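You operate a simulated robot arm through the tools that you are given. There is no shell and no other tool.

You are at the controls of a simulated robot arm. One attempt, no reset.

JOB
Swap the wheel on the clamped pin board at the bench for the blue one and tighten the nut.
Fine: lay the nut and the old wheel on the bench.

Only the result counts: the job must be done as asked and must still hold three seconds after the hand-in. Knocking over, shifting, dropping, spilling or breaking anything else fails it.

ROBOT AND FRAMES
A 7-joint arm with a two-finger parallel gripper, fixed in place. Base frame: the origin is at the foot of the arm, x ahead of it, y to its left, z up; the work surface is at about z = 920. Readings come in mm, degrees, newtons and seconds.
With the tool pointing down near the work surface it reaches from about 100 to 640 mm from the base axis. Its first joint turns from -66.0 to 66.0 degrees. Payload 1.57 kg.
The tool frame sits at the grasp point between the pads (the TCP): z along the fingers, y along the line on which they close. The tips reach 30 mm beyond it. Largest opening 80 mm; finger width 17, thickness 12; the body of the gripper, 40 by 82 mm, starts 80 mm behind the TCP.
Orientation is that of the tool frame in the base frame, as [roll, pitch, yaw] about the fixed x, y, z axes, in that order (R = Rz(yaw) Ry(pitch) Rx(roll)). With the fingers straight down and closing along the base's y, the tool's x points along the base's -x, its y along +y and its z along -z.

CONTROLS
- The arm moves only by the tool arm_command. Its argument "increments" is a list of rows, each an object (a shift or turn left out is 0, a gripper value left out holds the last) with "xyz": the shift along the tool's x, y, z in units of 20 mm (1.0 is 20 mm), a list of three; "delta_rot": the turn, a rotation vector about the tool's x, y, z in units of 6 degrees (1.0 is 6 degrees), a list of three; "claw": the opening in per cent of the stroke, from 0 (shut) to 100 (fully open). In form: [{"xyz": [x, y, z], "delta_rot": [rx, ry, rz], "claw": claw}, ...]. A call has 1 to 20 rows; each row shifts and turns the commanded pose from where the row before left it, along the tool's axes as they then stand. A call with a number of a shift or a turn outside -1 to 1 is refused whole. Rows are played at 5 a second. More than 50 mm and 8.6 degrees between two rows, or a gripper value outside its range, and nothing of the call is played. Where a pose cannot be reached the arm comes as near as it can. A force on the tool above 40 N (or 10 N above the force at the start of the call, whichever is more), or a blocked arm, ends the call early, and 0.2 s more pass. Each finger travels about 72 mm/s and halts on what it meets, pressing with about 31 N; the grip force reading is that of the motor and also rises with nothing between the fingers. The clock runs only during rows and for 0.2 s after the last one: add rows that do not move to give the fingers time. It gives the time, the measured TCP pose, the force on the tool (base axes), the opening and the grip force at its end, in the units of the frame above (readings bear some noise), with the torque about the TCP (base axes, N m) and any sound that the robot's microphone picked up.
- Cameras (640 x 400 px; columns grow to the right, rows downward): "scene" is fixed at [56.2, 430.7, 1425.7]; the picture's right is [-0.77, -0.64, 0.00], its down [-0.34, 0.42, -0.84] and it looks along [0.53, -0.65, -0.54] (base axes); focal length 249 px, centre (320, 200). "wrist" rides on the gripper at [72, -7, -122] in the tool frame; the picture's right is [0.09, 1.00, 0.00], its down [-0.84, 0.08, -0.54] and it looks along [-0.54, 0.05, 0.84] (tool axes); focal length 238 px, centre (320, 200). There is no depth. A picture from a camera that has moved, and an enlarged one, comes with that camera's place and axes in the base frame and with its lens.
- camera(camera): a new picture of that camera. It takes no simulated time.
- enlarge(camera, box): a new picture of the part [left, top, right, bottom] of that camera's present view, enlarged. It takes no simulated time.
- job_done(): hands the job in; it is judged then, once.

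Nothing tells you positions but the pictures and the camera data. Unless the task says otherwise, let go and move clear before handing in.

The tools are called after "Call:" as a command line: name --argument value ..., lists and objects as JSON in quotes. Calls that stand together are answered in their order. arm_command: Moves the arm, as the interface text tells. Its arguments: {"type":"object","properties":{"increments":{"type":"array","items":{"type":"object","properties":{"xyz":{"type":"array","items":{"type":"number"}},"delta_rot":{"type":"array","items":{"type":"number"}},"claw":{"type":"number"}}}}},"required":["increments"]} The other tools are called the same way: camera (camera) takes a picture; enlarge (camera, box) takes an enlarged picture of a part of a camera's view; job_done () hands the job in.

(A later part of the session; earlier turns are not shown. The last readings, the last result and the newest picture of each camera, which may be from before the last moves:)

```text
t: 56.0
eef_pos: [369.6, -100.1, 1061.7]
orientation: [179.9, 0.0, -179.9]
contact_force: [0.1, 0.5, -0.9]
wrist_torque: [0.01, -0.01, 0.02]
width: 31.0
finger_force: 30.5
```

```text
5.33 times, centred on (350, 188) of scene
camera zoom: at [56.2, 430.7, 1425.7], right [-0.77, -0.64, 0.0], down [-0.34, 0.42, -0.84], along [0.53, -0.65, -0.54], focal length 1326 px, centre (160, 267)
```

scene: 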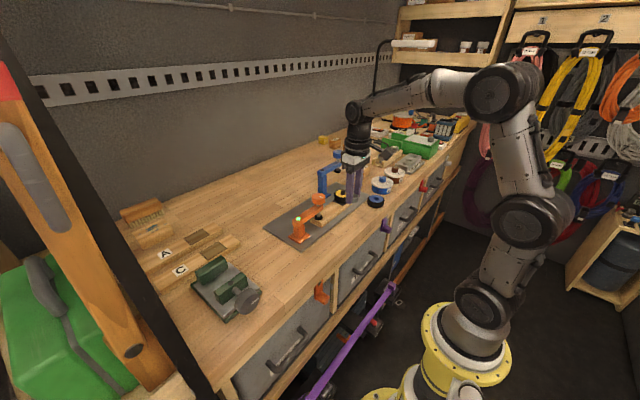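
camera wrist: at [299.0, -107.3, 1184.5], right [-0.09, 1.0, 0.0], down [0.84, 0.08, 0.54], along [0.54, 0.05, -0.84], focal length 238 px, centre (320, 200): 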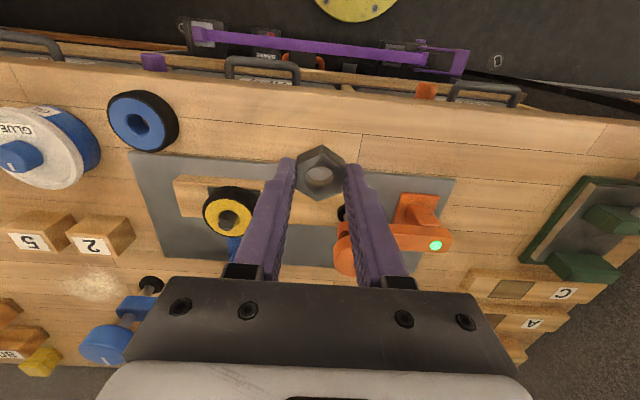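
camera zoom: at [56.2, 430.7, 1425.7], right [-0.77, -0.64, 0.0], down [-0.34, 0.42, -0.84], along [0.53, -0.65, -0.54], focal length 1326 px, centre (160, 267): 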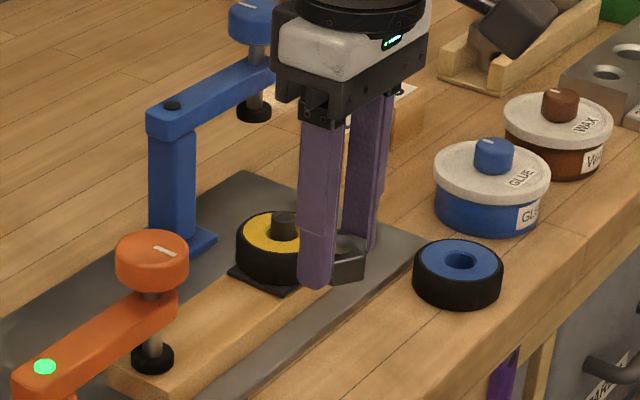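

The free strip runs from about x 340 to 417, so I'll shift the nut to x≈378 and lower it close to the bench.

Call:
arm_command --increments '[{"xyz": [-0.42, 0, 0]}, {"xyz": [0, 0, 1]}, {"xyz": [0, 0, 1]}, {"xyz": [0, 0, 1]}, {"xyz": [0, 0, 1]}, {"xyz": [0, 0, 0.8]}, {}, {}]'

Call:
enlarge --camera "scene" --box '[320, 170, 400, 220]'

```text
t: 57.8
eef_pos: [380.5, -99.9, 965.0]
orientation: [179.8, -0.1, -179.9]
contact_force: [-0.2, -0.2, -1.2]
wrist_torque: [0.02, -0.01, 0.02]
width: 31.2
finger_force: 30.8
```

```text
8.00 times, centred on (360, 195) of scene
camera zoom: at [56.2, 430.7, 1425.7], right [-0.77, -0.64, 0.0], down [-0.34, 0.42, -0.84], along [0.53, -0.65, -0.54], focal length 1990 px, centre (0, 240)
```

zoom: 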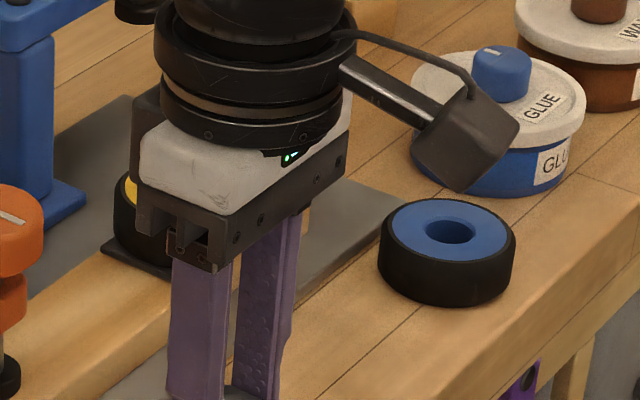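

Call:
arm_command --increments '[{"xyz": [0, 0, 0.2]}, {"xyz": [0, 0, 0.15]}, {"xyz": [0, 0, 0.05]}, {"xyz": [0, 0, 0.05]}, {}]'

Call:
enlarge --camera "scene" --box '[300, 170, 380, 235]'

```text
t: 59.0
eef_pos: [380.3, -100.5, 956.0]
orientation: [179.8, 0.0, -180.0]
contact_force: [0.3, 0.1, 0.6]
wrist_torque: [0.01, 0.02, 0.01]
width: 31.0
finger_force: 31.1
```

```text
6.15 times, centred on (340, 202) of scene
camera zoom: at [56.2, 430.7, 1425.7], right [-0.77, -0.64, 0.0], down [-0.34, 0.42, -0.84], along [0.53, -0.65, -0.54], focal length 1530 px, centre (197, 185)
```

zoom: 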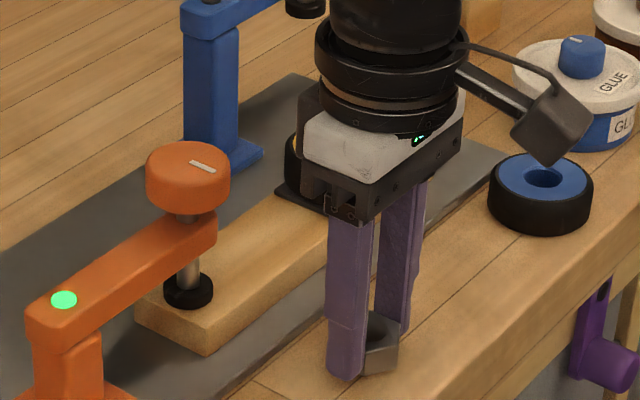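

Call:
arm_command --increments '[{"xyz": [0, 0, 0.05]}, {"xyz": [0, 0, 0.05]}, {"xyz": [0, 0, 0.05]}, {}]'

```text
t: 60.0
eef_pos: [382.5, -100.1, 953.2]
orientation: [179.9, 0.1, -179.9]
contact_force: [0.3, -0.2, -1.1]
wrist_torque: [0.03, -0.01, -0.01]
width: 31.1
finger_force: 31.4
```

Call:
arm_command --increments '[{"xyz": [0, 0, 0.04]}, {"xyz": [0, 0, 0.04]}, {}]'

```text
t: 60.8
eef_pos: [381.7, -101.1, 950.2]
orientation: [179.9, 0.1, -179.9]
contact_force: [-0.3, -0.6, -0.3]
wrist_torque: [0.0, -0.02, -0.01]
width: 31.0
finger_force: 31.0
```

Call:
arm_command --increments '[{"xyz": [0, 0, 0.04]}, {}]'

Call:
enlarge --camera "wrist" --box '[220, 90, 420, 215]'

```text
t: 61.4
eef_pos: [380.8, -100.9, 950.9]
orientation: [179.9, 0.1, -179.9]
contact_force: [-3.0, -0.5, 7.5]
wrist_torque: [-0.07, 0.17, 0.0]
width: 31.3
finger_force: 31.3
```

```text
3.20 times, centred on (320, 152) of wrist
camera zoom: at [309.8, -107.7, 1072.7], right [-0.09, 1.0, 0.0], down [0.84, 0.08, 0.54], along [0.54, 0.05, -0.84], focal length 763 px, centre (320, 352)
```

zoom: 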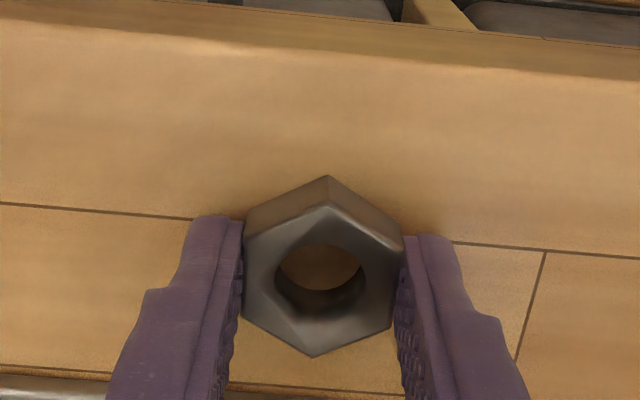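

Contact with the bench at TCP z≈950.5. I'll open and lift straight up.

Call:
arm_command --increments '[{"xyz": [0, 0, -0.02], "claw": 62}, {}, {}, {"xyz": [0, 0, -0.5]}, {"xyz": [0, 0, -1]}, {"xyz": [0, 0, -1]}, {"xyz": [0, 0, -1]}, {"xyz": [0, 0, -1]}, {"claw": 100}, {}]'

Call:
camera --camera "wrist"

Call:
enlarge --camera "scene" --box '[280, 160, 400, 235]'

```text
t: 63.6
eef_pos: [381.8, -99.0, 1040.5]
orientation: [180.0, 0.1, -179.8]
contact_force: [-0.1, -0.5, -0.5]
wrist_torque: [-0.01, -0.01, -0.01]
width: 80.0
finger_force: 0.1
```

```text
taken
camera wrist: at [310.6, -107.3, 1161.7], right [-0.09, 1.0, 0.0], down [0.84, 0.08, 0.54], along [0.54, 0.05, -0.84], focal length 238 px, centre (320, 200)
```

wrist: 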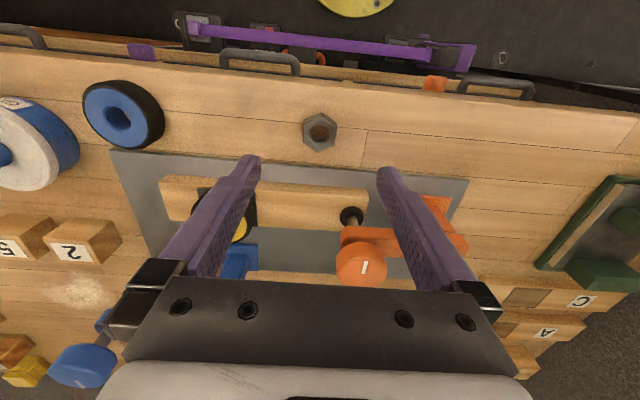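

```text
5.33 times, centred on (340, 198) of scene
camera zoom: at [56.2, 430.7, 1425.7], right [-0.77, -0.64, 0.0], down [-0.34, 0.42, -0.84], along [0.53, -0.65, -0.54], focal length 1326 px, centre (213, 213)
```

zoom: 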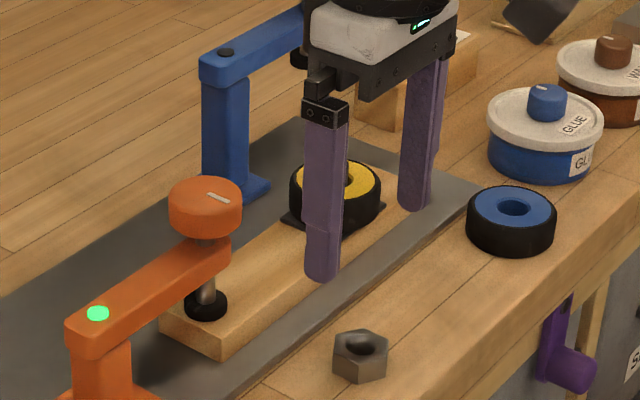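

The nut is resting at about (381, -100). Next I'll go above the old yellow wheel and look.

Call:
arm_command --increments '[{"xyz": [0, 0, -1]}, {"xyz": [-0.84, -0.93, -0.2]}, {"xyz": [-0.84, -0.93, -0.2]}, {"xyz": [-0.84, -0.93, -0.2]}, {"xyz": [-0.84, -0.93, -0.2]}, {"xyz": [-0.84, -0.93, -0.2]}, {}, {}]'

Call:
enlarge --camera "wrist" --box '[270, 85, 370, 170]'

Call:
enlarge --camera "scene" --box '[320, 175, 360, 205]'

Call:
enlarge --camera "wrist" --box '[180, 60, 500, 235]'

```text
t: 65.4
eef_pos: [464.0, -191.7, 1081.6]
orientation: [179.9, 0.0, -179.9]
contact_force: [-0.1, -0.5, -1.1]
wrist_torque: [0.01, -0.01, 0.0]
width: 80.3
finger_force: 0.0
```

```text
4.71 times, centred on (320, 128) of wrist
camera zoom: at [392.3, -200.2, 1203.4], right [-0.09, 1.0, 0.0], down [0.84, 0.08, 0.54], along [0.54, 0.05, -0.84], focal length 1122 px, centre (320, 541)
```

zoom: 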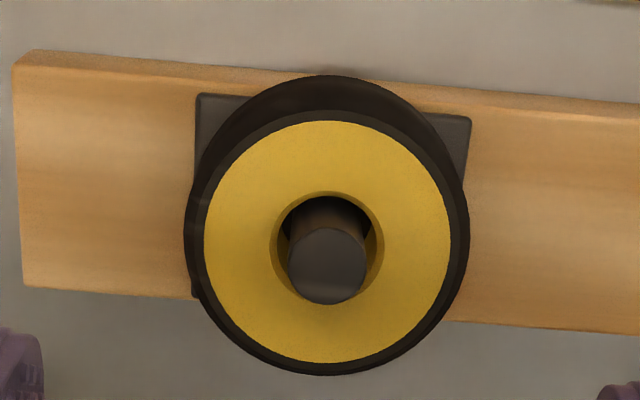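

```text
13.33 times, centred on (340, 190) of scene
camera zoom: at [56.2, 430.7, 1425.7], right [-0.77, -0.64, 0.0], down [-0.34, 0.42, -0.84], along [0.53, -0.65, -0.54], focal length 3316 px, centre (53, 333)
```

zoom: 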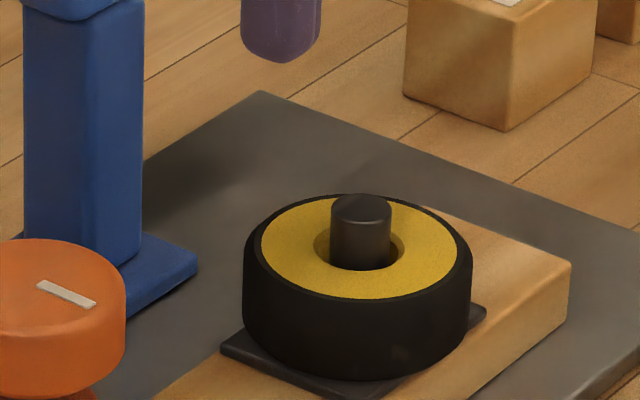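

```text
2.00 times, centred on (340, 148) of wrist
camera zoom: at [392.3, -200.2, 1203.4], right [-0.09, 1.0, 0.0], down [0.84, 0.08, 0.54], along [0.54, 0.05, -0.84], focal length 477 px, centre (280, 305)
```

zoom: 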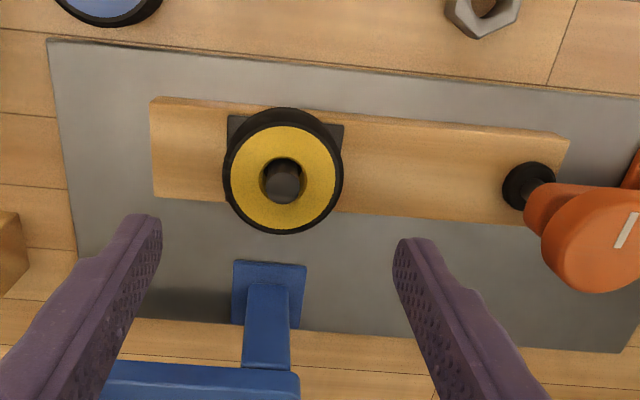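

The wheel is centred on the plain pin at about (465.8, -192), with its top near z 974.6 and bottom near 950. I'll correct about 1.7 mm and descend with open fingers either side of the wheel.

Call:
arm_command --increments '[{"xyz": [-0.08, 0.04, 0]}, {"xyz": [0, 0, 0.9]}, {"xyz": [0, 0, 0.9]}, {"xyz": [0, 0, 0.9]}, {"xyz": [0, 0, 0.9]}, {"xyz": [0, 0, 0.9]}, {}, {}]'

Call:
camera --camera "wrist"

Call:
enlarge --camera "scene" --box '[310, 170, 374, 210]'

```text
t: 67.2
eef_pos: [466.3, -193.4, 992.7]
orientation: [179.9, 0.1, -179.9]
contact_force: [-0.6, -0.3, -0.7]
wrist_torque: [-0.01, -0.01, -0.02]
width: 79.9
finger_force: 0.2
```

```text
taken
camera wrist: at [394.7, -199.9, 1114.6], right [-0.09, 1.0, 0.0], down [0.84, 0.08, 0.54], along [0.54, 0.05, -0.84], focal length 238 px, centre (320, 200)
```

wrist: 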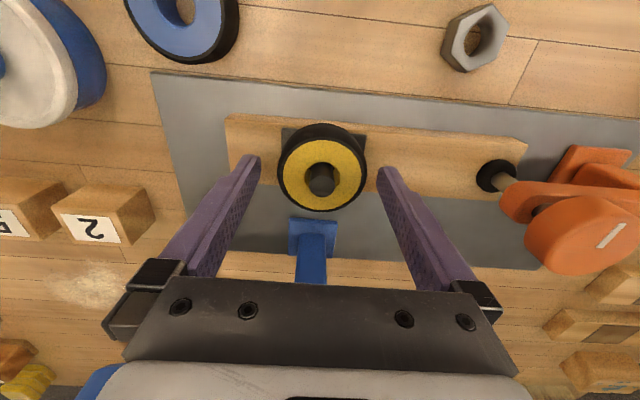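

```text
10.00 times, centred on (342, 190) of scene
camera zoom: at [56.2, 430.7, 1425.7], right [-0.77, -0.64, 0.0], down [-0.34, 0.42, -0.84], along [0.53, -0.65, -0.54], focal length 2487 px, centre (100, 300)
```

zoom: 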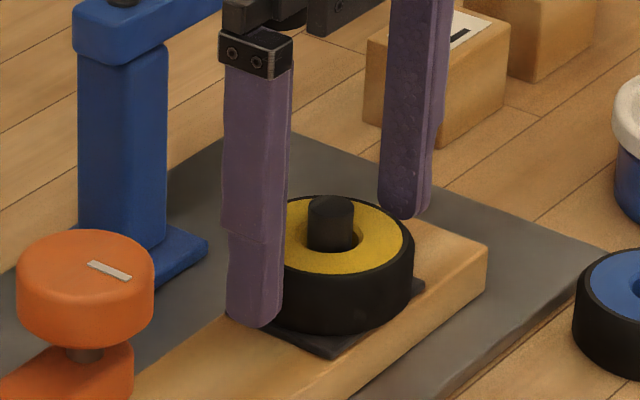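

Call:
enlarge --camera "wrist" --box '[240, 110, 400, 220]'

```text
3.64 times, centred on (320, 165) of wrist
camera zoom: at [394.7, -199.9, 1114.6], right [-0.09, 1.0, 0.0], down [0.84, 0.08, 0.54], along [0.54, 0.05, -0.84], focal length 867 px, centre (320, 327)
```

zoom: 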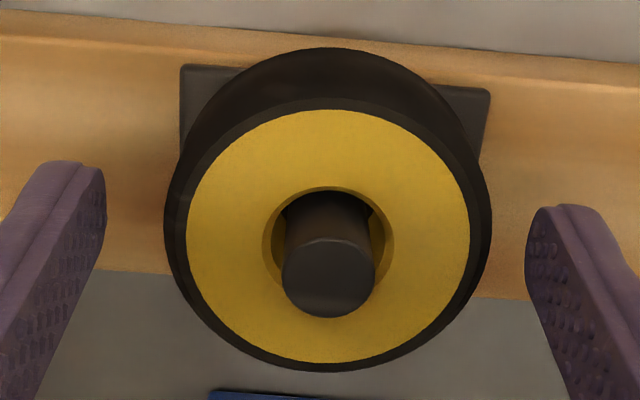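

The wheel is about 1 mm towards +y of the pads' middle. I'll correct that, go down 6 mm more and grip it.

Call:
arm_command --increments '[{"xyz": [0, 0.045, 0.15]}, {"xyz": [0, 0, 0.15]}, {}, {"claw": 0}, {}, {}, {}]'

```text
t: 68.8
eef_pos: [465.5, -191.2, 987.0]
orientation: [179.9, 0.2, -179.8]
contact_force: [-0.5, 0.9, 0.4]
wrist_torque: [0.05, 0.04, 0.02]
width: 59.2
finger_force: 30.9
```

The wheel is gripped at 59 mm. I'll lift slowly straight up.

Call:
arm_command --increments '[{"xyz": [0, 0, -0.25]}, {"xyz": [0, 0, -0.25]}, {"xyz": [0, 0, -0.5]}, {}]'

Call:
enlarge --camera "scene" --box '[310, 170, 374, 210]'

```text
t: 69.8
eef_pos: [466.9, -192.0, 1005.9]
orientation: [179.9, 0.1, -179.9]
contact_force: [0.2, 0.4, -1.2]
wrist_torque: [0.0, 0.04, -0.02]
width: 59.2
finger_force: 31.2
```

```text
10.00 times, centred on (342, 190) of scene
camera zoom: at [56.2, 430.7, 1425.7], right [-0.77, -0.64, 0.0], down [-0.34, 0.42, -0.84], along [0.53, -0.65, -0.54], focal length 2487 px, centre (100, 300)
```

zoom: 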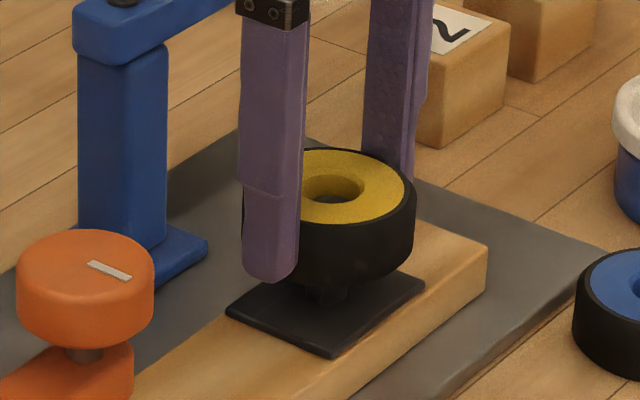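

The wheel is coming off cleanly. I'll raise it clear of the pin and set it down at about (378, -183), between the blue wheel and the nut.

Call:
arm_command --increments '[{"xyz": [0, 0, -0.7]}, {"xyz": [0, 0, -1]}, {"xyz": [0, 0, -1]}, {"xyz": [0.88, 0.09, 0]}, {"xyz": [0.88, 0.09, 0]}, {"xyz": [0.88, 0.09, 0]}, {"xyz": [0.88, 0.09, 0]}, {"xyz": [0.88, 0.09, 0]}, {"xyz": [0, 0, 0]}, {}]'

Call:
camera --camera "wrist"

Call:
enlarge --camera "scene" --box '[290, 160, 410, 235]'

```text
t: 72.0
eef_pos: [378.0, -182.6, 1059.6]
orientation: [179.9, 0.1, -179.9]
contact_force: [0.3, 0.4, -0.3]
wrist_torque: [-0.01, -0.01, -0.03]
width: 58.8
finger_force: 30.9
```

```text
taken
camera wrist: at [306.9, -189.1, 1181.3], right [-0.09, 1.0, 0.0], down [0.84, 0.08, 0.54], along [0.54, 0.05, -0.84], focal length 238 px, centre (320, 200)
```

wrist: 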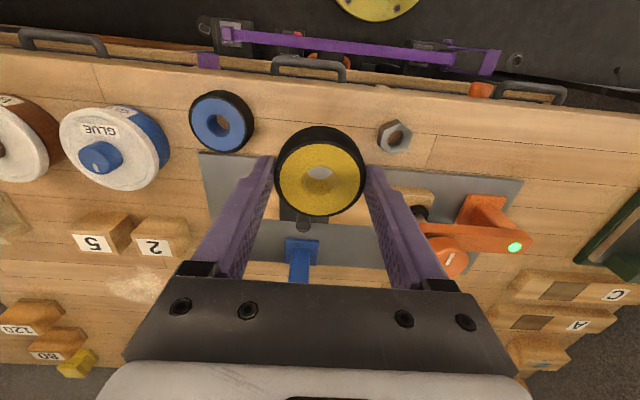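

```text
5.33 times, centred on (350, 198) of scene
camera zoom: at [56.2, 430.7, 1425.7], right [-0.77, -0.64, 0.0], down [-0.34, 0.42, -0.84], along [0.53, -0.65, -0.54], focal length 1326 px, centre (160, 213)
```

zoom: 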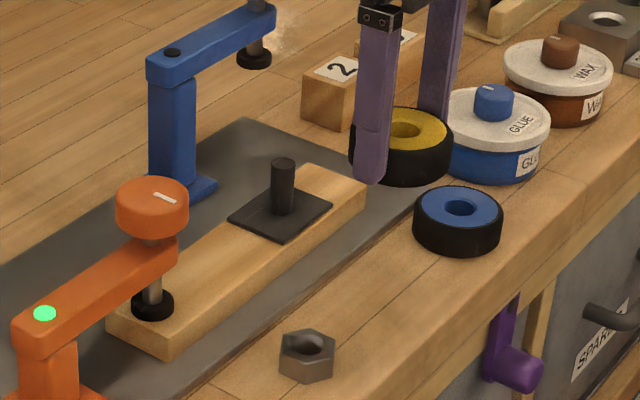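

Call:
arm_command --increments '[{"xyz": [0, 0, 0.95]}, {"xyz": [0, 0, 0.95]}, {"xyz": [0, 0, 0.95]}, {"xyz": [0, 0, 0.95]}, {"xyz": [0, 0, 0.7]}, {"xyz": [0, 0, 0.2]}, {}, {}]'

Call:
arm_command --increments '[{"xyz": [0, 0, 0.05]}, {"xyz": [0, 0, 0.05]}, {"xyz": [0, 0, 0.05]}, {}]'

```text
t: 73.8
eef_pos: [377.6, -183.5, 965.5]
orientation: [179.9, -0.1, -179.8]
contact_force: [0.7, 0.1, -0.4]
wrist_torque: [0.0, 0.02, -0.02]
width: 58.9
finger_force: 31.2
```

```text
t: 74.8
eef_pos: [378.0, -183.4, 961.9]
orientation: [179.9, 0.2, -179.9]
contact_force: [0.3, 0.1, 0.1]
wrist_torque: [-0.04, 0.02, 0.03]
width: 59.3
finger_force: 31.2
```

Call:
arm_command --increments '[{"xyz": [0, 0, 0.05]}, {"xyz": [0, 0, 0.05]}, {"xyz": [0, 0, 0.05]}, {}]'

Call:
enlarge --camera "scene" --box '[320, 180, 384, 220]'

```text
t: 75.8
eef_pos: [377.7, -183.7, 959.6]
orientation: [179.9, 0.1, -179.9]
contact_force: [0.2, -0.3, -0.4]
wrist_torque: [0.01, 0.0, -0.01]
width: 59.2
finger_force: 30.7
```

```text
10.00 times, centred on (352, 200) of scene
camera zoom: at [56.2, 430.7, 1425.7], right [-0.77, -0.64, 0.0], down [-0.34, 0.42, -0.84], along [0.53, -0.65, -0.54], focal length 2487 px, centre (0, 200)
```

zoom: 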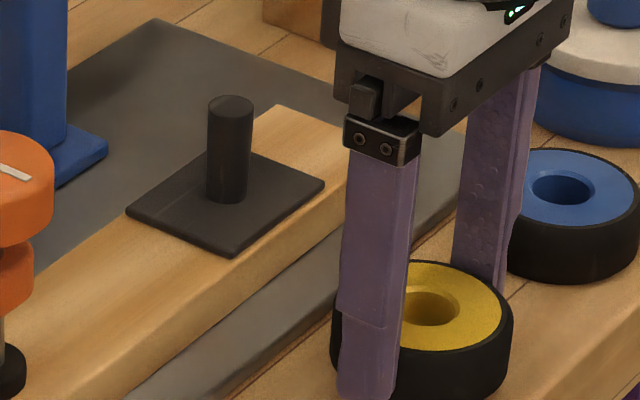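

Call:
arm_command --increments '[{"xyz": [0, 0, 0.05]}, {"xyz": [0, 0, 0.05]}, {}]'

```text
t: 76.6
eef_pos: [377.9, -182.3, 956.3]
orientation: [179.9, 0.0, -180.0]
contact_force: [-0.1, -0.5, -0.2]
wrist_torque: [0.03, 0.04, 0.0]
width: 59.1
finger_force: 30.8
```

Call:
arm_command --increments '[{"xyz": [0, 0, 0.05]}, {}]'

```text
t: 77.2
eef_pos: [379.5, -182.3, 956.0]
orientation: [179.9, 0.0, -179.9]
contact_force: [0.3, 0.1, -1.1]
wrist_torque: [-0.03, 0.01, -0.02]
width: 58.8
finger_force: 31.3
```

Call:
arm_command --increments '[{"xyz": [0, 0, 0.05]}, {}]'

```text
t: 77.8
eef_pos: [377.5, -183.0, 954.8]
orientation: [179.8, 0.2, -179.9]
contact_force: [-0.8, -0.4, 1.8]
wrist_torque: [-0.01, 0.08, -0.04]
width: 58.8
finger_force: 31.2
```

Call:
arm_command --increments '[{"xyz": [0, 0, 0.03]}, {}]'

```text
t: 78.4
eef_pos: [377.8, -182.9, 954.7]
orientation: [180.0, 0.2, -179.9]
contact_force: [1.2, 0.3, 0.7]
wrist_torque: [0.02, -0.04, 0.02]
width: 59.1
finger_force: 31.1
```

Call:
arm_command --increments '[{"xyz": [0, 0, 0.04]}, {}]'

```text
t: 79.0
eef_pos: [378.0, -182.3, 954.8]
orientation: [-180.0, 0.1, -179.8]
contact_force: [-2.7, -1.5, 14.4]
wrist_torque: [0.0, 0.39, 0.01]
width: 58.7
finger_force: 31.3
```

Contact with the bench. I'll open the fingers and lift straight up.

Call:
arm_command --increments '[{"xyz": [0, 0, -0.04]}, {"claw": 100}, {}, {}, {"xyz": [0, 0, -0.5]}, {"xyz": [0, 0, -1]}, {"xyz": [0, 0, -1]}, {"xyz": [0, 0, -1]}, {"xyz": [0, 0, -1]}, {}]'

Call:
enlarge --camera "scene" --box '[290, 160, 410, 235]'

Call:
camera --camera "wrist"

```text
t: 81.2
eef_pos: [378.4, -181.9, 1045.1]
orientation: [180.0, 0.1, -179.8]
contact_force: [0.0, 0.7, 0.2]
wrist_torque: [-0.01, 0.0, 0.01]
width: 80.1
finger_force: 0.0
```

```text
5.33 times, centred on (350, 198) of scene
camera zoom: at [56.2, 430.7, 1425.7], right [-0.77, -0.64, 0.0], down [-0.34, 0.42, -0.84], along [0.53, -0.65, -0.54], focal length 1326 px, centre (160, 213)
```

zoom: 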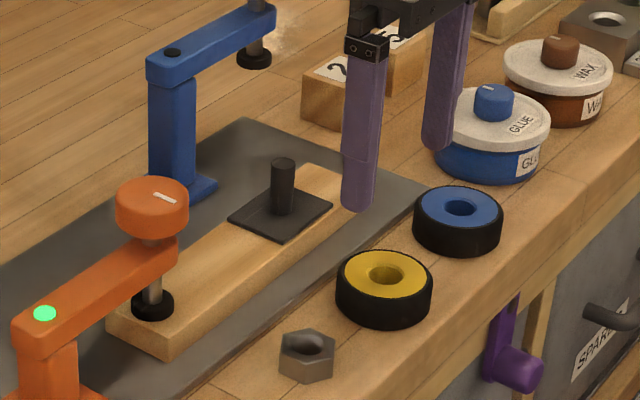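

```text
taken
camera wrist: at [307.5, -189.5, 1167.1], right [-0.09, 1.0, 0.0], down [0.84, 0.08, 0.54], along [0.54, 0.05, -0.84], focal length 238 px, centre (320, 200)
```

wrist: 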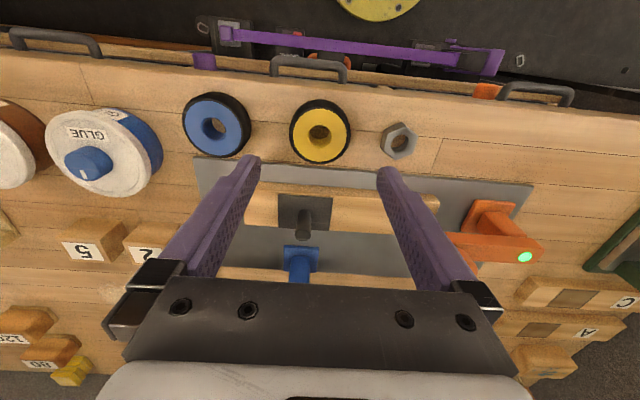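

The old wheel rests on the bench. Now I'll move over the blue wheel at about (378, -280).

Call:
arm_command --increments '[{"xyz": [0, -0.98, 0]}, {"xyz": [0, -0.98, 0]}, {"xyz": [0, -0.98, 0]}, {"xyz": [0, -0.98, 0]}, {"xyz": [0, -0.98, 0]}, {}, {}, {}]'

Call:
enlarge --camera "wrist" --box '[260, 60, 380, 140]'

Call:
camera --camera "wrist"

```text
t: 83.0
eef_pos: [377.0, -281.4, 1046.2]
orientation: [180.0, 0.1, -179.9]
contact_force: [0.9, -0.3, -0.2]
wrist_torque: [0.04, -0.03, -0.02]
width: 80.0
finger_force: 0.1
```

```text
5.00 times, centred on (320, 100) of wrist
camera zoom: at [305.6, -287.8, 1168.5], right [-0.09, 1.0, 0.0], down [0.84, 0.08, 0.54], along [0.54, 0.05, -0.84], focal length 1192 px, centre (320, 700)
```

zoom: 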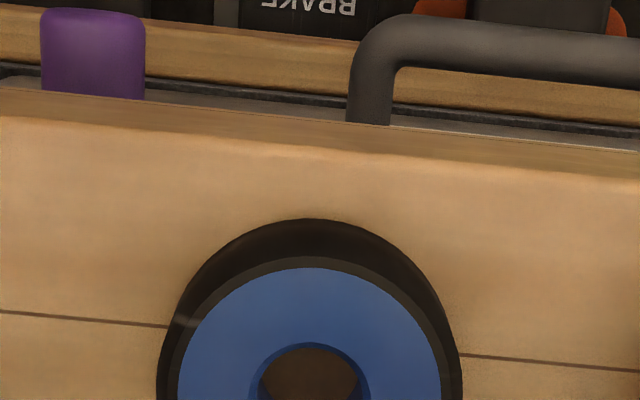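

```text
taken
camera wrist: at [305.6, -287.8, 1168.5], right [-0.09, 1.0, 0.0], down [0.84, 0.08, 0.54], along [0.54, 0.05, -0.84], focal length 238 px, centre (320, 200)
```

wrist: 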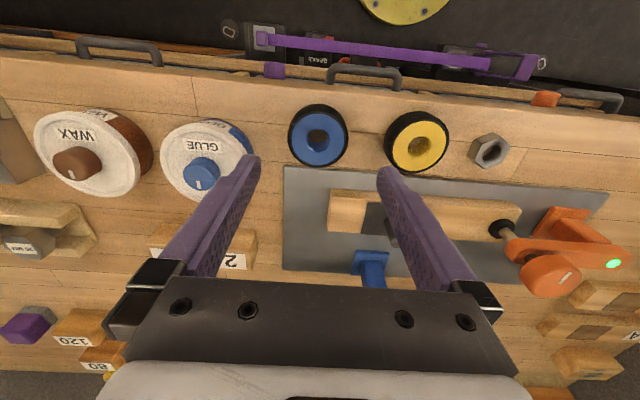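

Call:
enlarge --camera "wrist" --box '[270, 90, 370, 175]'

```text
4.71 times, centred on (320, 132) of wrist
camera zoom: at [305.6, -287.8, 1168.5], right [-0.09, 1.0, 0.0], down [0.84, 0.08, 0.54], along [0.54, 0.05, -0.84], focal length 1122 px, centre (320, 518)
```

zoom: 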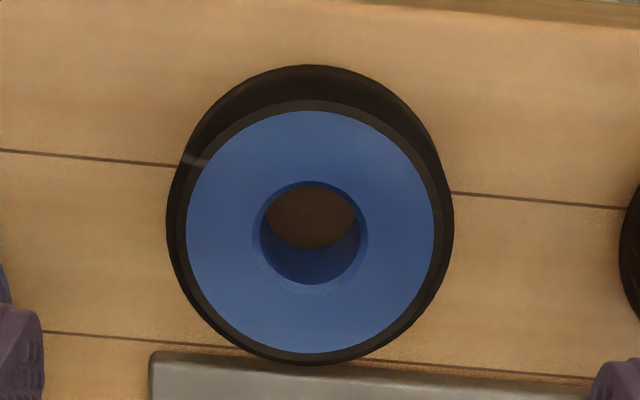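

The blue wheel's centre appears about 2 mm off the tool axis. I'll correct y by 2 mm, set the opening to about 74 mm and come down part way for a better measurement.

Call:
arm_command --increments '[{"xyz": [0, -0.1, 0.6], "claw": 92}, {"xyz": [0, 0, 0.7]}, {"xyz": [0, 0, 0.7]}, {"xyz": [0, 0, 0.6]}, {}, {}]'

Call:
enlarge --camera "wrist" --box '[240, 100, 400, 200]'

Call:
camera --camera "wrist"

Call:
enlarge --camera "scene" --box '[330, 170, 410, 220]'

```text
t: 84.4
eef_pos: [378.0, -282.5, 991.9]
orientation: [179.9, 0.1, -179.8]
contact_force: [-0.2, -0.1, -0.4]
wrist_torque: [0.03, 0.0, -0.01]
width: 73.5
finger_force: 0.0
```

```text
4.00 times, centred on (320, 150) of wrist
camera zoom: at [306.8, -289.5, 1114.3], right [-0.09, 1.0, 0.0], down [0.84, 0.08, 0.54], along [0.54, 0.05, -0.84], focal length 953 px, centre (320, 400)
```

zoom: 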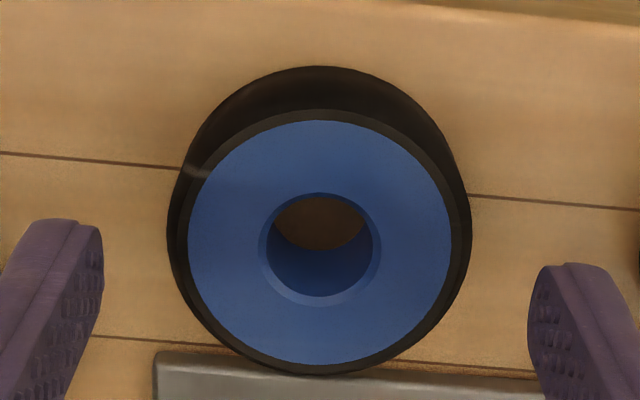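

```text
taken
camera wrist: at [306.8, -289.5, 1114.3], right [-0.09, 1.0, 0.0], down [0.84, 0.08, 0.54], along [0.54, 0.05, -0.84], focal length 238 px, centre (320, 200)
```

wrist: 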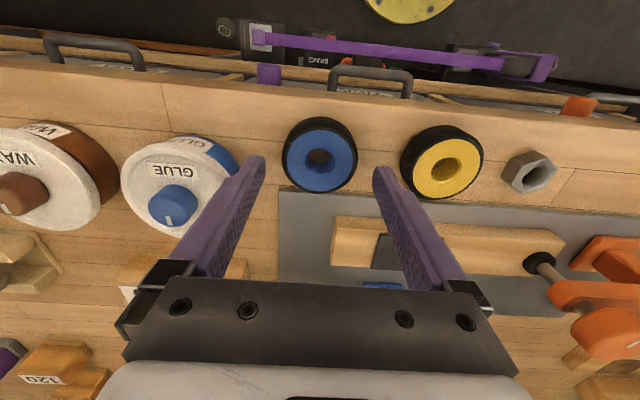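

```text
8.00 times, centred on (370, 195) of scene
camera zoom: at [56.2, 430.7, 1425.7], right [-0.77, -0.64, 0.0], down [-0.34, 0.42, -0.84], along [0.53, -0.65, -0.54], focal length 1990 px, centre (-80, 240)
```

zoom: 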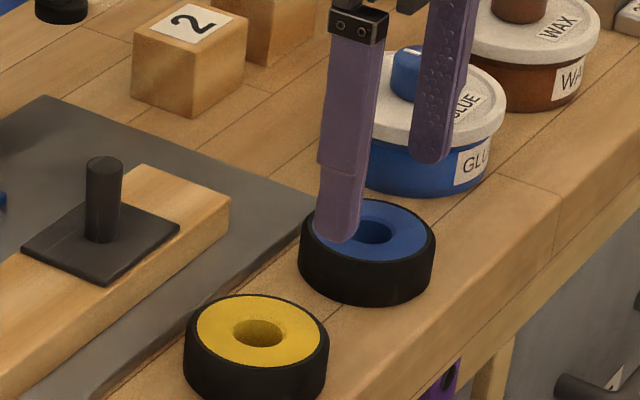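

The offset is now within about 1 mm. I'll adjust x by 1 mm, descend to TCP z≈955.5 and grip the blue wheel.

Call:
arm_command --increments '[{"xyz": [-0.05, 0, 0.6]}, {"xyz": [0, 0, 0.6]}, {"xyz": [0, 0, 0.4]}, {"xyz": [0, 0, 0.2]}, {}, {}]'

Call:
enlarge --camera "wrist" --box '[240, 110, 400, 210]'

```text
t: 85.8
eef_pos: [377.7, -284.0, 956.7]
orientation: [179.8, 0.0, -179.9]
contact_force: [-0.1, -0.1, 1.2]
wrist_torque: [-0.06, 0.0, -0.01]
width: 73.6
finger_force: 0.1
```

```text
4.00 times, centred on (320, 160) of wrist
camera zoom: at [306.9, -290.0, 1078.8], right [-0.09, 1.0, 0.0], down [0.84, 0.08, 0.54], along [0.54, 0.05, -0.84], focal length 953 px, centre (320, 360)
```

zoom: 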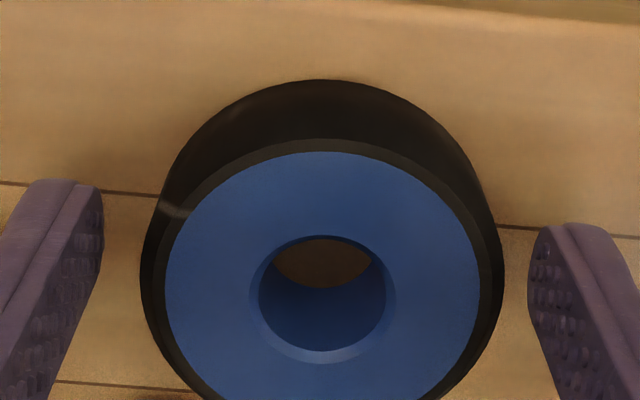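

Centred between the pads. I'll close on it.

Call:
arm_command --increments '[{"claw": 0}, {}, {}, {}, {}]'

Call:
enlarge --camera "wrist" --box '[240, 110, 400, 210]'

```text
t: 87.0
eef_pos: [378.2, -283.9, 956.3]
orientation: [179.9, 0.1, -179.9]
contact_force: [0.3, 0.2, -0.3]
wrist_torque: [-0.01, 0.0, 0.05]
width: 59.1
finger_force: 30.7
```

```text
4.00 times, centred on (320, 160) of wrist
camera zoom: at [306.9, -290.0, 1078.9], right [-0.09, 1.0, 0.0], down [0.84, 0.08, 0.54], along [0.54, 0.05, -0.84], focal length 953 px, centre (320, 360)
```

zoom: 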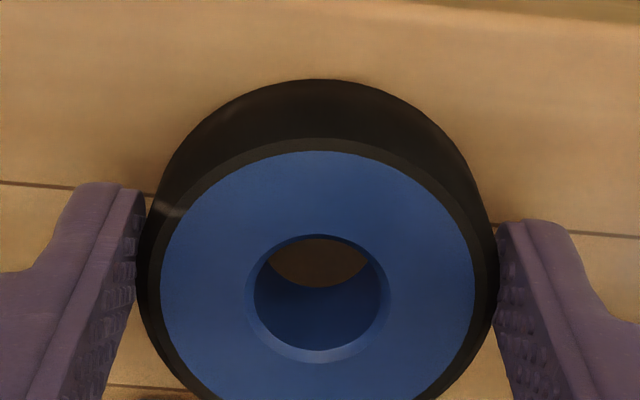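

The blue wheel is gripped at 59 mm, with its hole about 1.7 mm to +x of the tool axis. I'll lift it and carry it over the pin with good height clearance.

Call:
arm_command --increments '[{"xyz": [0, 0, -0.5]}, {"xyz": [0, 0, -1]}, {"xyz": [0, 0, -1]}, {"xyz": [0, 0, -1]}, {"xyz": [0, 0, -1]}, {"xyz": [0, 0, -0.8]}, {"xyz": [-0.863, 0.922, 0]}, {"xyz": [-0.863, 0.922, 0]}, {"xyz": [-0.863, 0.922, 0]}, {"xyz": [-0.863, 0.922, 0]}, {"xyz": [-0.863, 0.922, 0]}, {}, {}]'

Call:
camera --camera "wrist"

Call:
enlarge --camera "scene" --box '[310, 155, 374, 210]'

```text
t: 89.8
eef_pos: [464.9, -190.5, 1062.6]
orientation: [179.9, 0.1, 180.0]
contact_force: [0.5, -0.3, 0.1]
wrist_torque: [0.04, 0.01, 0.01]
width: 59.1
finger_force: 31.5
```

```text
taken
camera wrist: at [394.5, -197.4, 1184.1], right [-0.09, 1.0, 0.0], down [0.84, 0.08, 0.54], along [0.54, 0.05, -0.84], focal length 238 px, centre (320, 200)
```

wrist: 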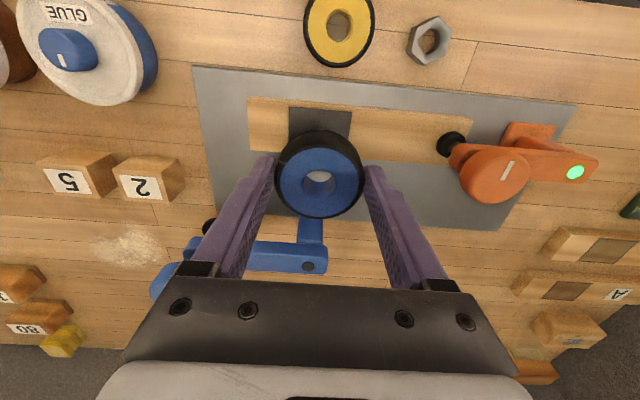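

```text
7.27 times, centred on (342, 182) of scene
camera zoom: at [56.2, 430.7, 1425.7], right [-0.77, -0.64, 0.0], down [-0.34, 0.42, -0.84], along [0.53, -0.65, -0.54], focal length 1809 px, centre (160, 327)
```

zoom: 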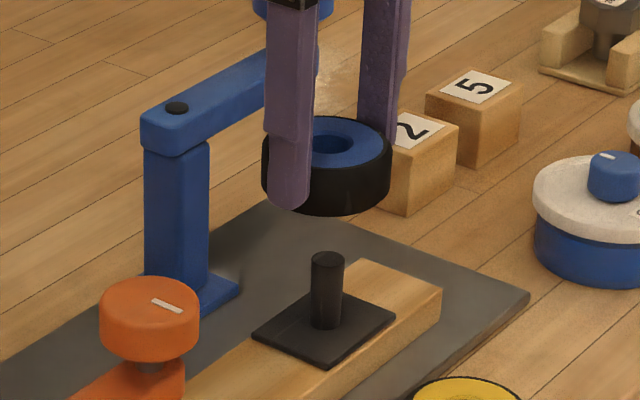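

Call:
enlarge --camera "wrist" --box '[260, 100, 380, 225]'

Call:
enlarge --camera "scene" --box '[324, 165, 364, 205]'

```text
3.20 times, centred on (320, 162) of wrist
camera zoom: at [394.5, -197.4, 1184.1], right [-0.09, 1.0, 0.0], down [0.84, 0.08, 0.54], along [0.54, 0.05, -0.84], focal length 763 px, centre (320, 320)
```

zoom: 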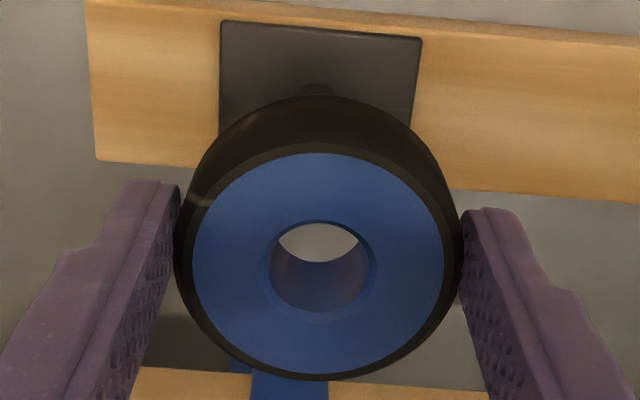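

```text
10.00 times, centred on (344, 185) of scene
camera zoom: at [56.2, 430.7, 1425.7], right [-0.77, -0.64, 0.0], down [-0.34, 0.42, -0.84], along [0.53, -0.65, -0.54], focal length 2487 px, centre (80, 350)
```

zoom: 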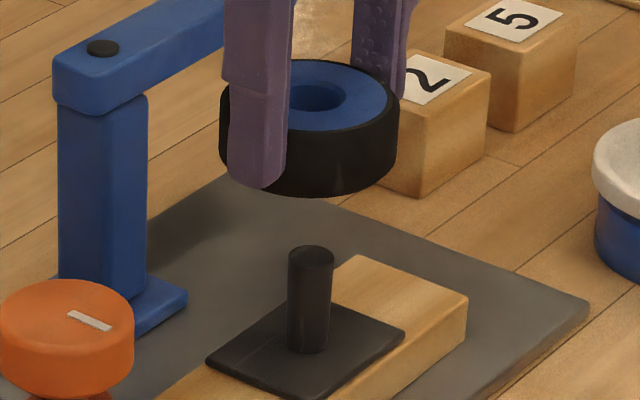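

Sideways alignment looks good from the wrist camera; the scene view suggests the wheel may be a few mm too far in +x. I'll lower to just above the pin top to compare directly.

Call:
arm_command --increments '[{"xyz": [0, 0, 0.6]}, {"xyz": [0, 0, 0.6]}, {"xyz": [0, 0, 0.3]}, {}, {}]'

Call:
enlarge --camera "scene" --box '[328, 172, 360, 204]'

Call:
enlarge --camera "wrist" --box '[260, 100, 380, 225]'

```text
t: 91.0
eef_pos: [464.6, -189.6, 1033.0]
orientation: [180.0, 0.1, -179.9]
contact_force: [0.5, 0.2, -0.1]
wrist_torque: [0.01, -0.02, 0.01]
width: 59.0
finger_force: 30.8
```

```text
12.50 times, centred on (344, 188) of scene
camera zoom: at [56.2, 430.7, 1425.7], right [-0.77, -0.64, 0.0], down [-0.34, 0.42, -0.84], along [0.53, -0.65, -0.54], focal length 3109 px, centre (20, 350)
```

zoom: 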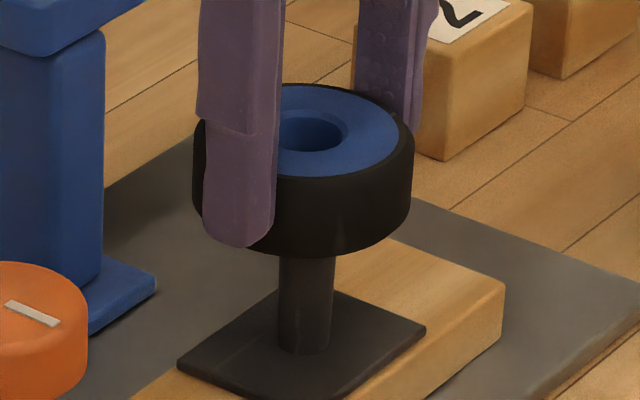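

```text
3.20 times, centred on (320, 162) of wrist
camera zoom: at [393.5, -196.9, 1154.7], right [-0.09, 1.0, 0.0], down [0.84, 0.08, 0.54], along [0.54, 0.05, -0.84], focal length 763 px, centre (320, 320)
```

zoom: 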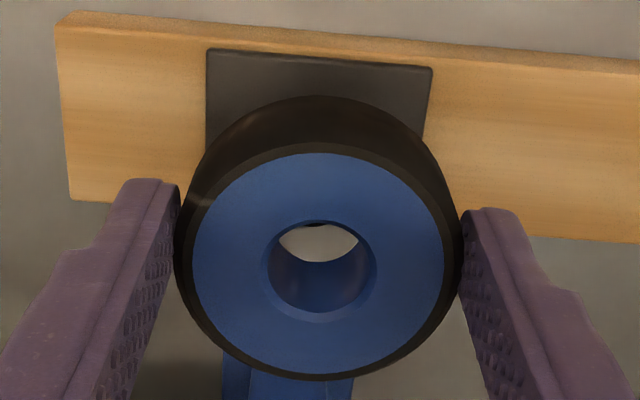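

Both views suggest the wheel sits about 1–1.5 mm too far +x and about 2 mm too far +y of the pin. I'll correct that and re-check.

Call:
arm_command --increments '[{"xyz": [0.065, -0.11, 0]}, {}, {}]'

Call:
enlarge --camera "scene" --box '[328, 172, 360, 204]'

Call:
enlarge --camera "wrist" --box '[285, 120, 355, 185]'

```text
t: 91.8
eef_pos: [462.8, -192.6, 1032.6]
orientation: [180.0, 0.0, -179.9]
contact_force: [0.6, -0.7, -0.9]
wrist_torque: [0.01, 0.01, -0.03]
width: 58.9
finger_force: 31.1
```

```text
12.50 times, centred on (344, 188) of scene
camera zoom: at [56.2, 430.7, 1425.7], right [-0.77, -0.64, 0.0], down [-0.34, 0.42, -0.84], along [0.53, -0.65, -0.54], focal length 3109 px, centre (20, 350)
```

zoom: 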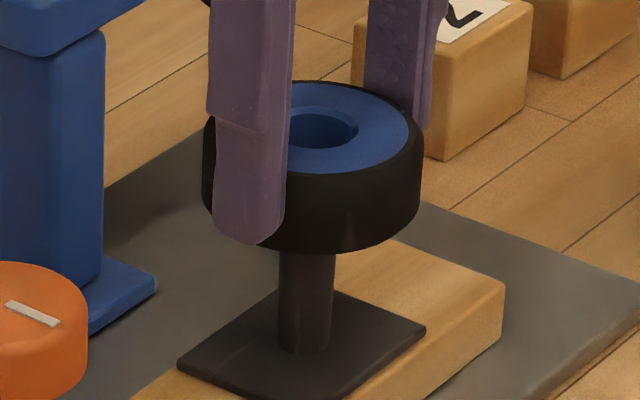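

```text
6.15 times, centred on (320, 152) of wrist
camera zoom: at [392.0, -199.4, 1155.1], right [-0.09, 1.0, 0.0], down [0.84, 0.08, 0.54], along [0.54, 0.05, -0.84], focal length 1467 px, centre (320, 492)
```

zoom: 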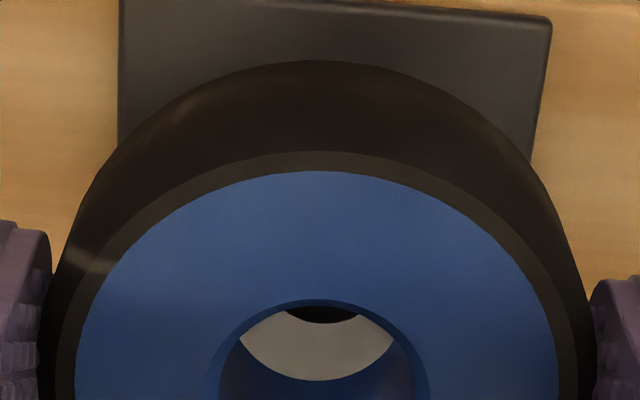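

Both views now show the hole centred over the pin to within about 0.5 mm. I'll lower gently onto the pin.

Call:
arm_command --increments '[{"xyz": [0, 0, 0.25]}, {"xyz": [0, 0, 0.2]}, {"xyz": [0, 0, 0.1]}, {"xyz": [0, 0, 0.1]}, {}]'

Call:
enlarge --camera "scene" --box '[328, 172, 360, 204]'

```text
t: 93.0
eef_pos: [464.6, -191.9, 1019.8]
orientation: [179.9, 0.0, -179.9]
contact_force: [-0.5, 0.4, -1.5]
wrist_torque: [-0.05, 0.01, -0.05]
width: 58.9
finger_force: 31.0
```

```text
12.50 times, centred on (344, 188) of scene
camera zoom: at [56.2, 430.7, 1425.7], right [-0.77, -0.64, 0.0], down [-0.34, 0.42, -0.84], along [0.53, -0.65, -0.54], focal length 3109 px, centre (20, 350)
```

zoom: 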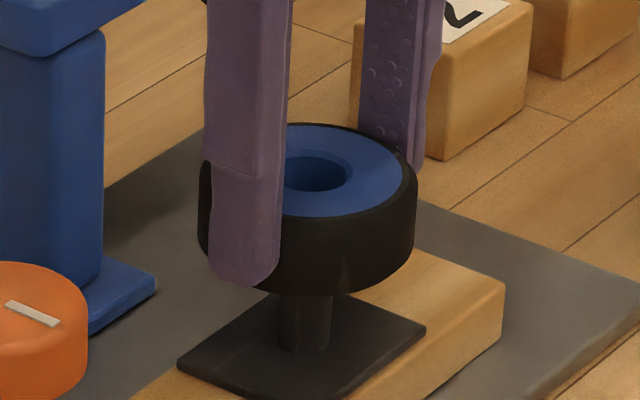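

No contact yet and the pin is entering the hole. Continuing down in small steps.

Call:
arm_command --increments '[{"xyz": [0, 0, 0.15]}, {"xyz": [0, 0, 0.15]}, {"xyz": [0, 0, 0.15]}, {"xyz": [0, 0, 0.15]}, {}]'

Call:
enlarge --camera "scene" --box '[328, 172, 360, 204]'

Call:
enlarge --camera "wrist" --box '[270, 110, 370, 200]'

```text
t: 94.2
eef_pos: [465.1, -192.0, 1008.6]
orientation: [179.9, 0.0, -180.0]
contact_force: [-1.1, 1.1, -0.2]
wrist_torque: [0.03, 0.07, 0.01]
width: 59.1
finger_force: 30.9
```

```text
12.50 times, centred on (344, 188) of scene
camera zoom: at [56.1, 430.8, 1425.7], right [-0.77, -0.64, 0.0], down [-0.34, 0.42, -0.84], along [0.53, -0.65, -0.54], focal length 3109 px, centre (20, 350)
```

zoom: 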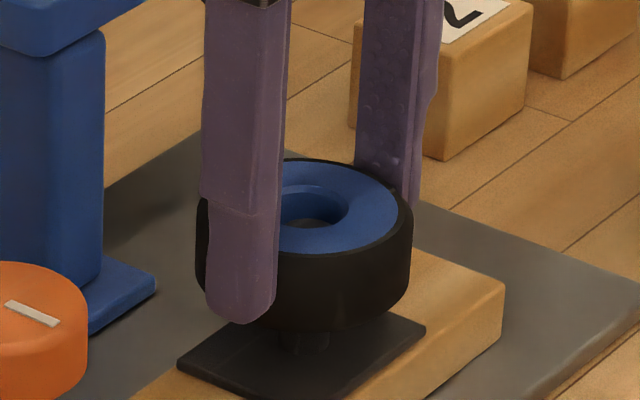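

```text
4.44 times, centred on (320, 155) of wrist
camera zoom: at [393.5, -199.7, 1129.7], right [-0.09, 1.0, 0.0], down [0.84, 0.08, 0.54], along [0.54, 0.05, -0.84], focal length 1059 px, centre (320, 400)
```

zoom: 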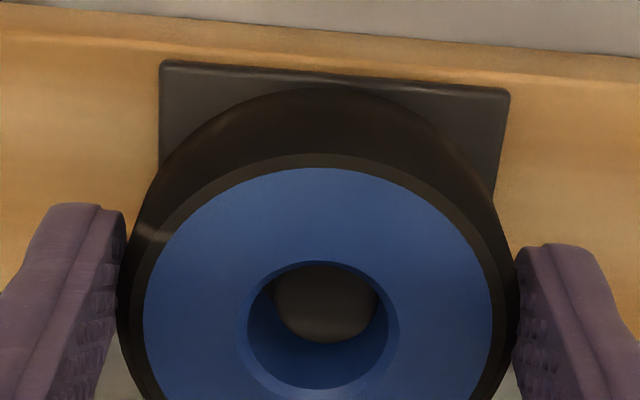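

The pin is inside the hole. I'll continue down until the wheel seats on the pad.

Call:
arm_command --increments '[{"xyz": [0, 0, 0.2]}, {"xyz": [0, 0, 0.2]}, {"xyz": [0, 0, 0.2]}, {"xyz": [0, 0, 0.15]}, {}]'

Call:
arm_command --increments '[{"xyz": [0, 0, 0.05]}, {"xyz": [0, 0, 0.05]}, {}]'

```text
t: 95.4
eef_pos: [464.1, -192.6, 993.7]
orientation: [179.9, 0.1, -179.9]
contact_force: [0.5, 0.1, -0.9]
wrist_torque: [-0.01, 0.01, 0.0]
width: 59.1
finger_force: 31.2
```

```text
t: 96.2
eef_pos: [465.3, -192.4, 991.3]
orientation: [180.0, 0.1, -179.9]
contact_force: [-1.2, 0.3, -0.8]
wrist_torque: [-0.02, 0.01, -0.03]
width: 58.9
finger_force: 31.1
```

Call:
arm_command --increments '[{"xyz": [0, 0, 0.05]}, {"xyz": [0, 0, 0.05]}, {}]'

Call:
enlarge --camera "scene" --box '[328, 172, 360, 204]'

```text
t: 97.0
eef_pos: [464.7, -193.4, 988.7]
orientation: [179.9, 0.0, -179.9]
contact_force: [-3.3, 0.9, 5.0]
wrist_torque: [-0.12, 0.1, -0.1]
width: 58.6
finger_force: 31.2
```

```text
12.50 times, centred on (344, 188) of scene
camera zoom: at [56.0, 430.8, 1425.7], right [-0.77, -0.64, 0.0], down [-0.34, 0.42, -0.84], along [0.53, -0.65, -0.54], focal length 3109 px, centre (20, 350)
```

zoom: 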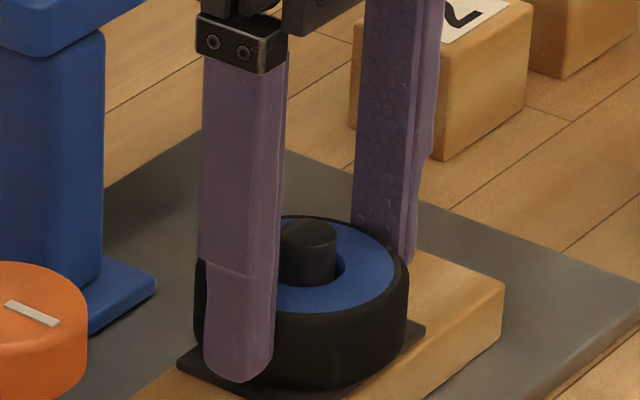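

Contact: the blue wheel is seated on the pad. I'll open and rise straight up, then check its centring.

Call:
arm_command --increments '[{"claw": 92}, {}, {}, {"xyz": [0, 0, -0.5]}, {"xyz": [0, 0, -1]}, {"xyz": [0, 0, -1]}, {"xyz": [0, 0, -1]}, {"xyz": [0, 0, -1]}, {"claw": 100}, {}]'

Call:
enlarge --camera "wrist" --box '[260, 80, 380, 170]'

Call:
enlarge --camera "scene" --box '[300, 165, 380, 225]'

```text
t: 99.2
eef_pos: [463.0, -192.2, 1078.1]
orientation: [-180.0, 0.1, -179.9]
contact_force: [-0.1, -0.1, 0.4]
wrist_torque: [0.01, -0.03, -0.01]
width: 80.0
finger_force: 0.0
```

```text
4.44 times, centred on (320, 125) of wrist
camera zoom: at [392.5, -199.1, 1199.3], right [-0.09, 1.0, 0.0], down [0.84, 0.08, 0.54], along [0.54, 0.05, -0.84], focal length 1059 px, centre (320, 533)
```

zoom: 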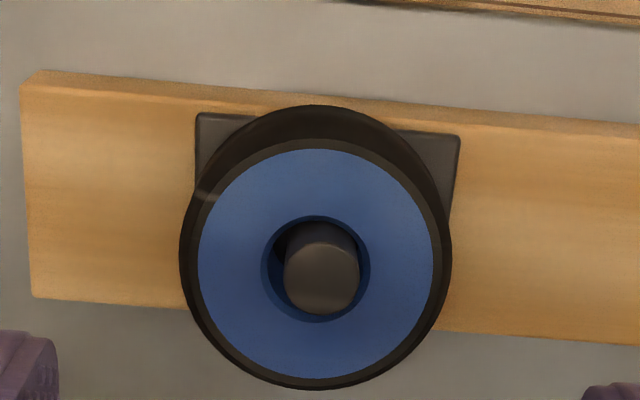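

```text
6.67 times, centred on (340, 195) of scene
camera zoom: at [56.2, 430.7, 1425.7], right [-0.77, -0.64, 0.0], down [-0.34, 0.42, -0.84], along [0.53, -0.65, -0.54], focal length 1658 px, centre (187, 233)
```

zoom: 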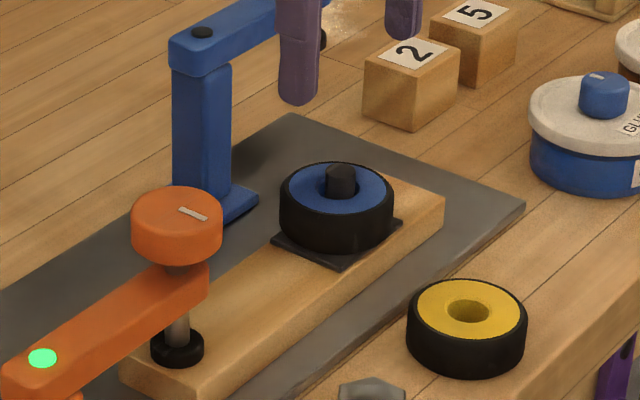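

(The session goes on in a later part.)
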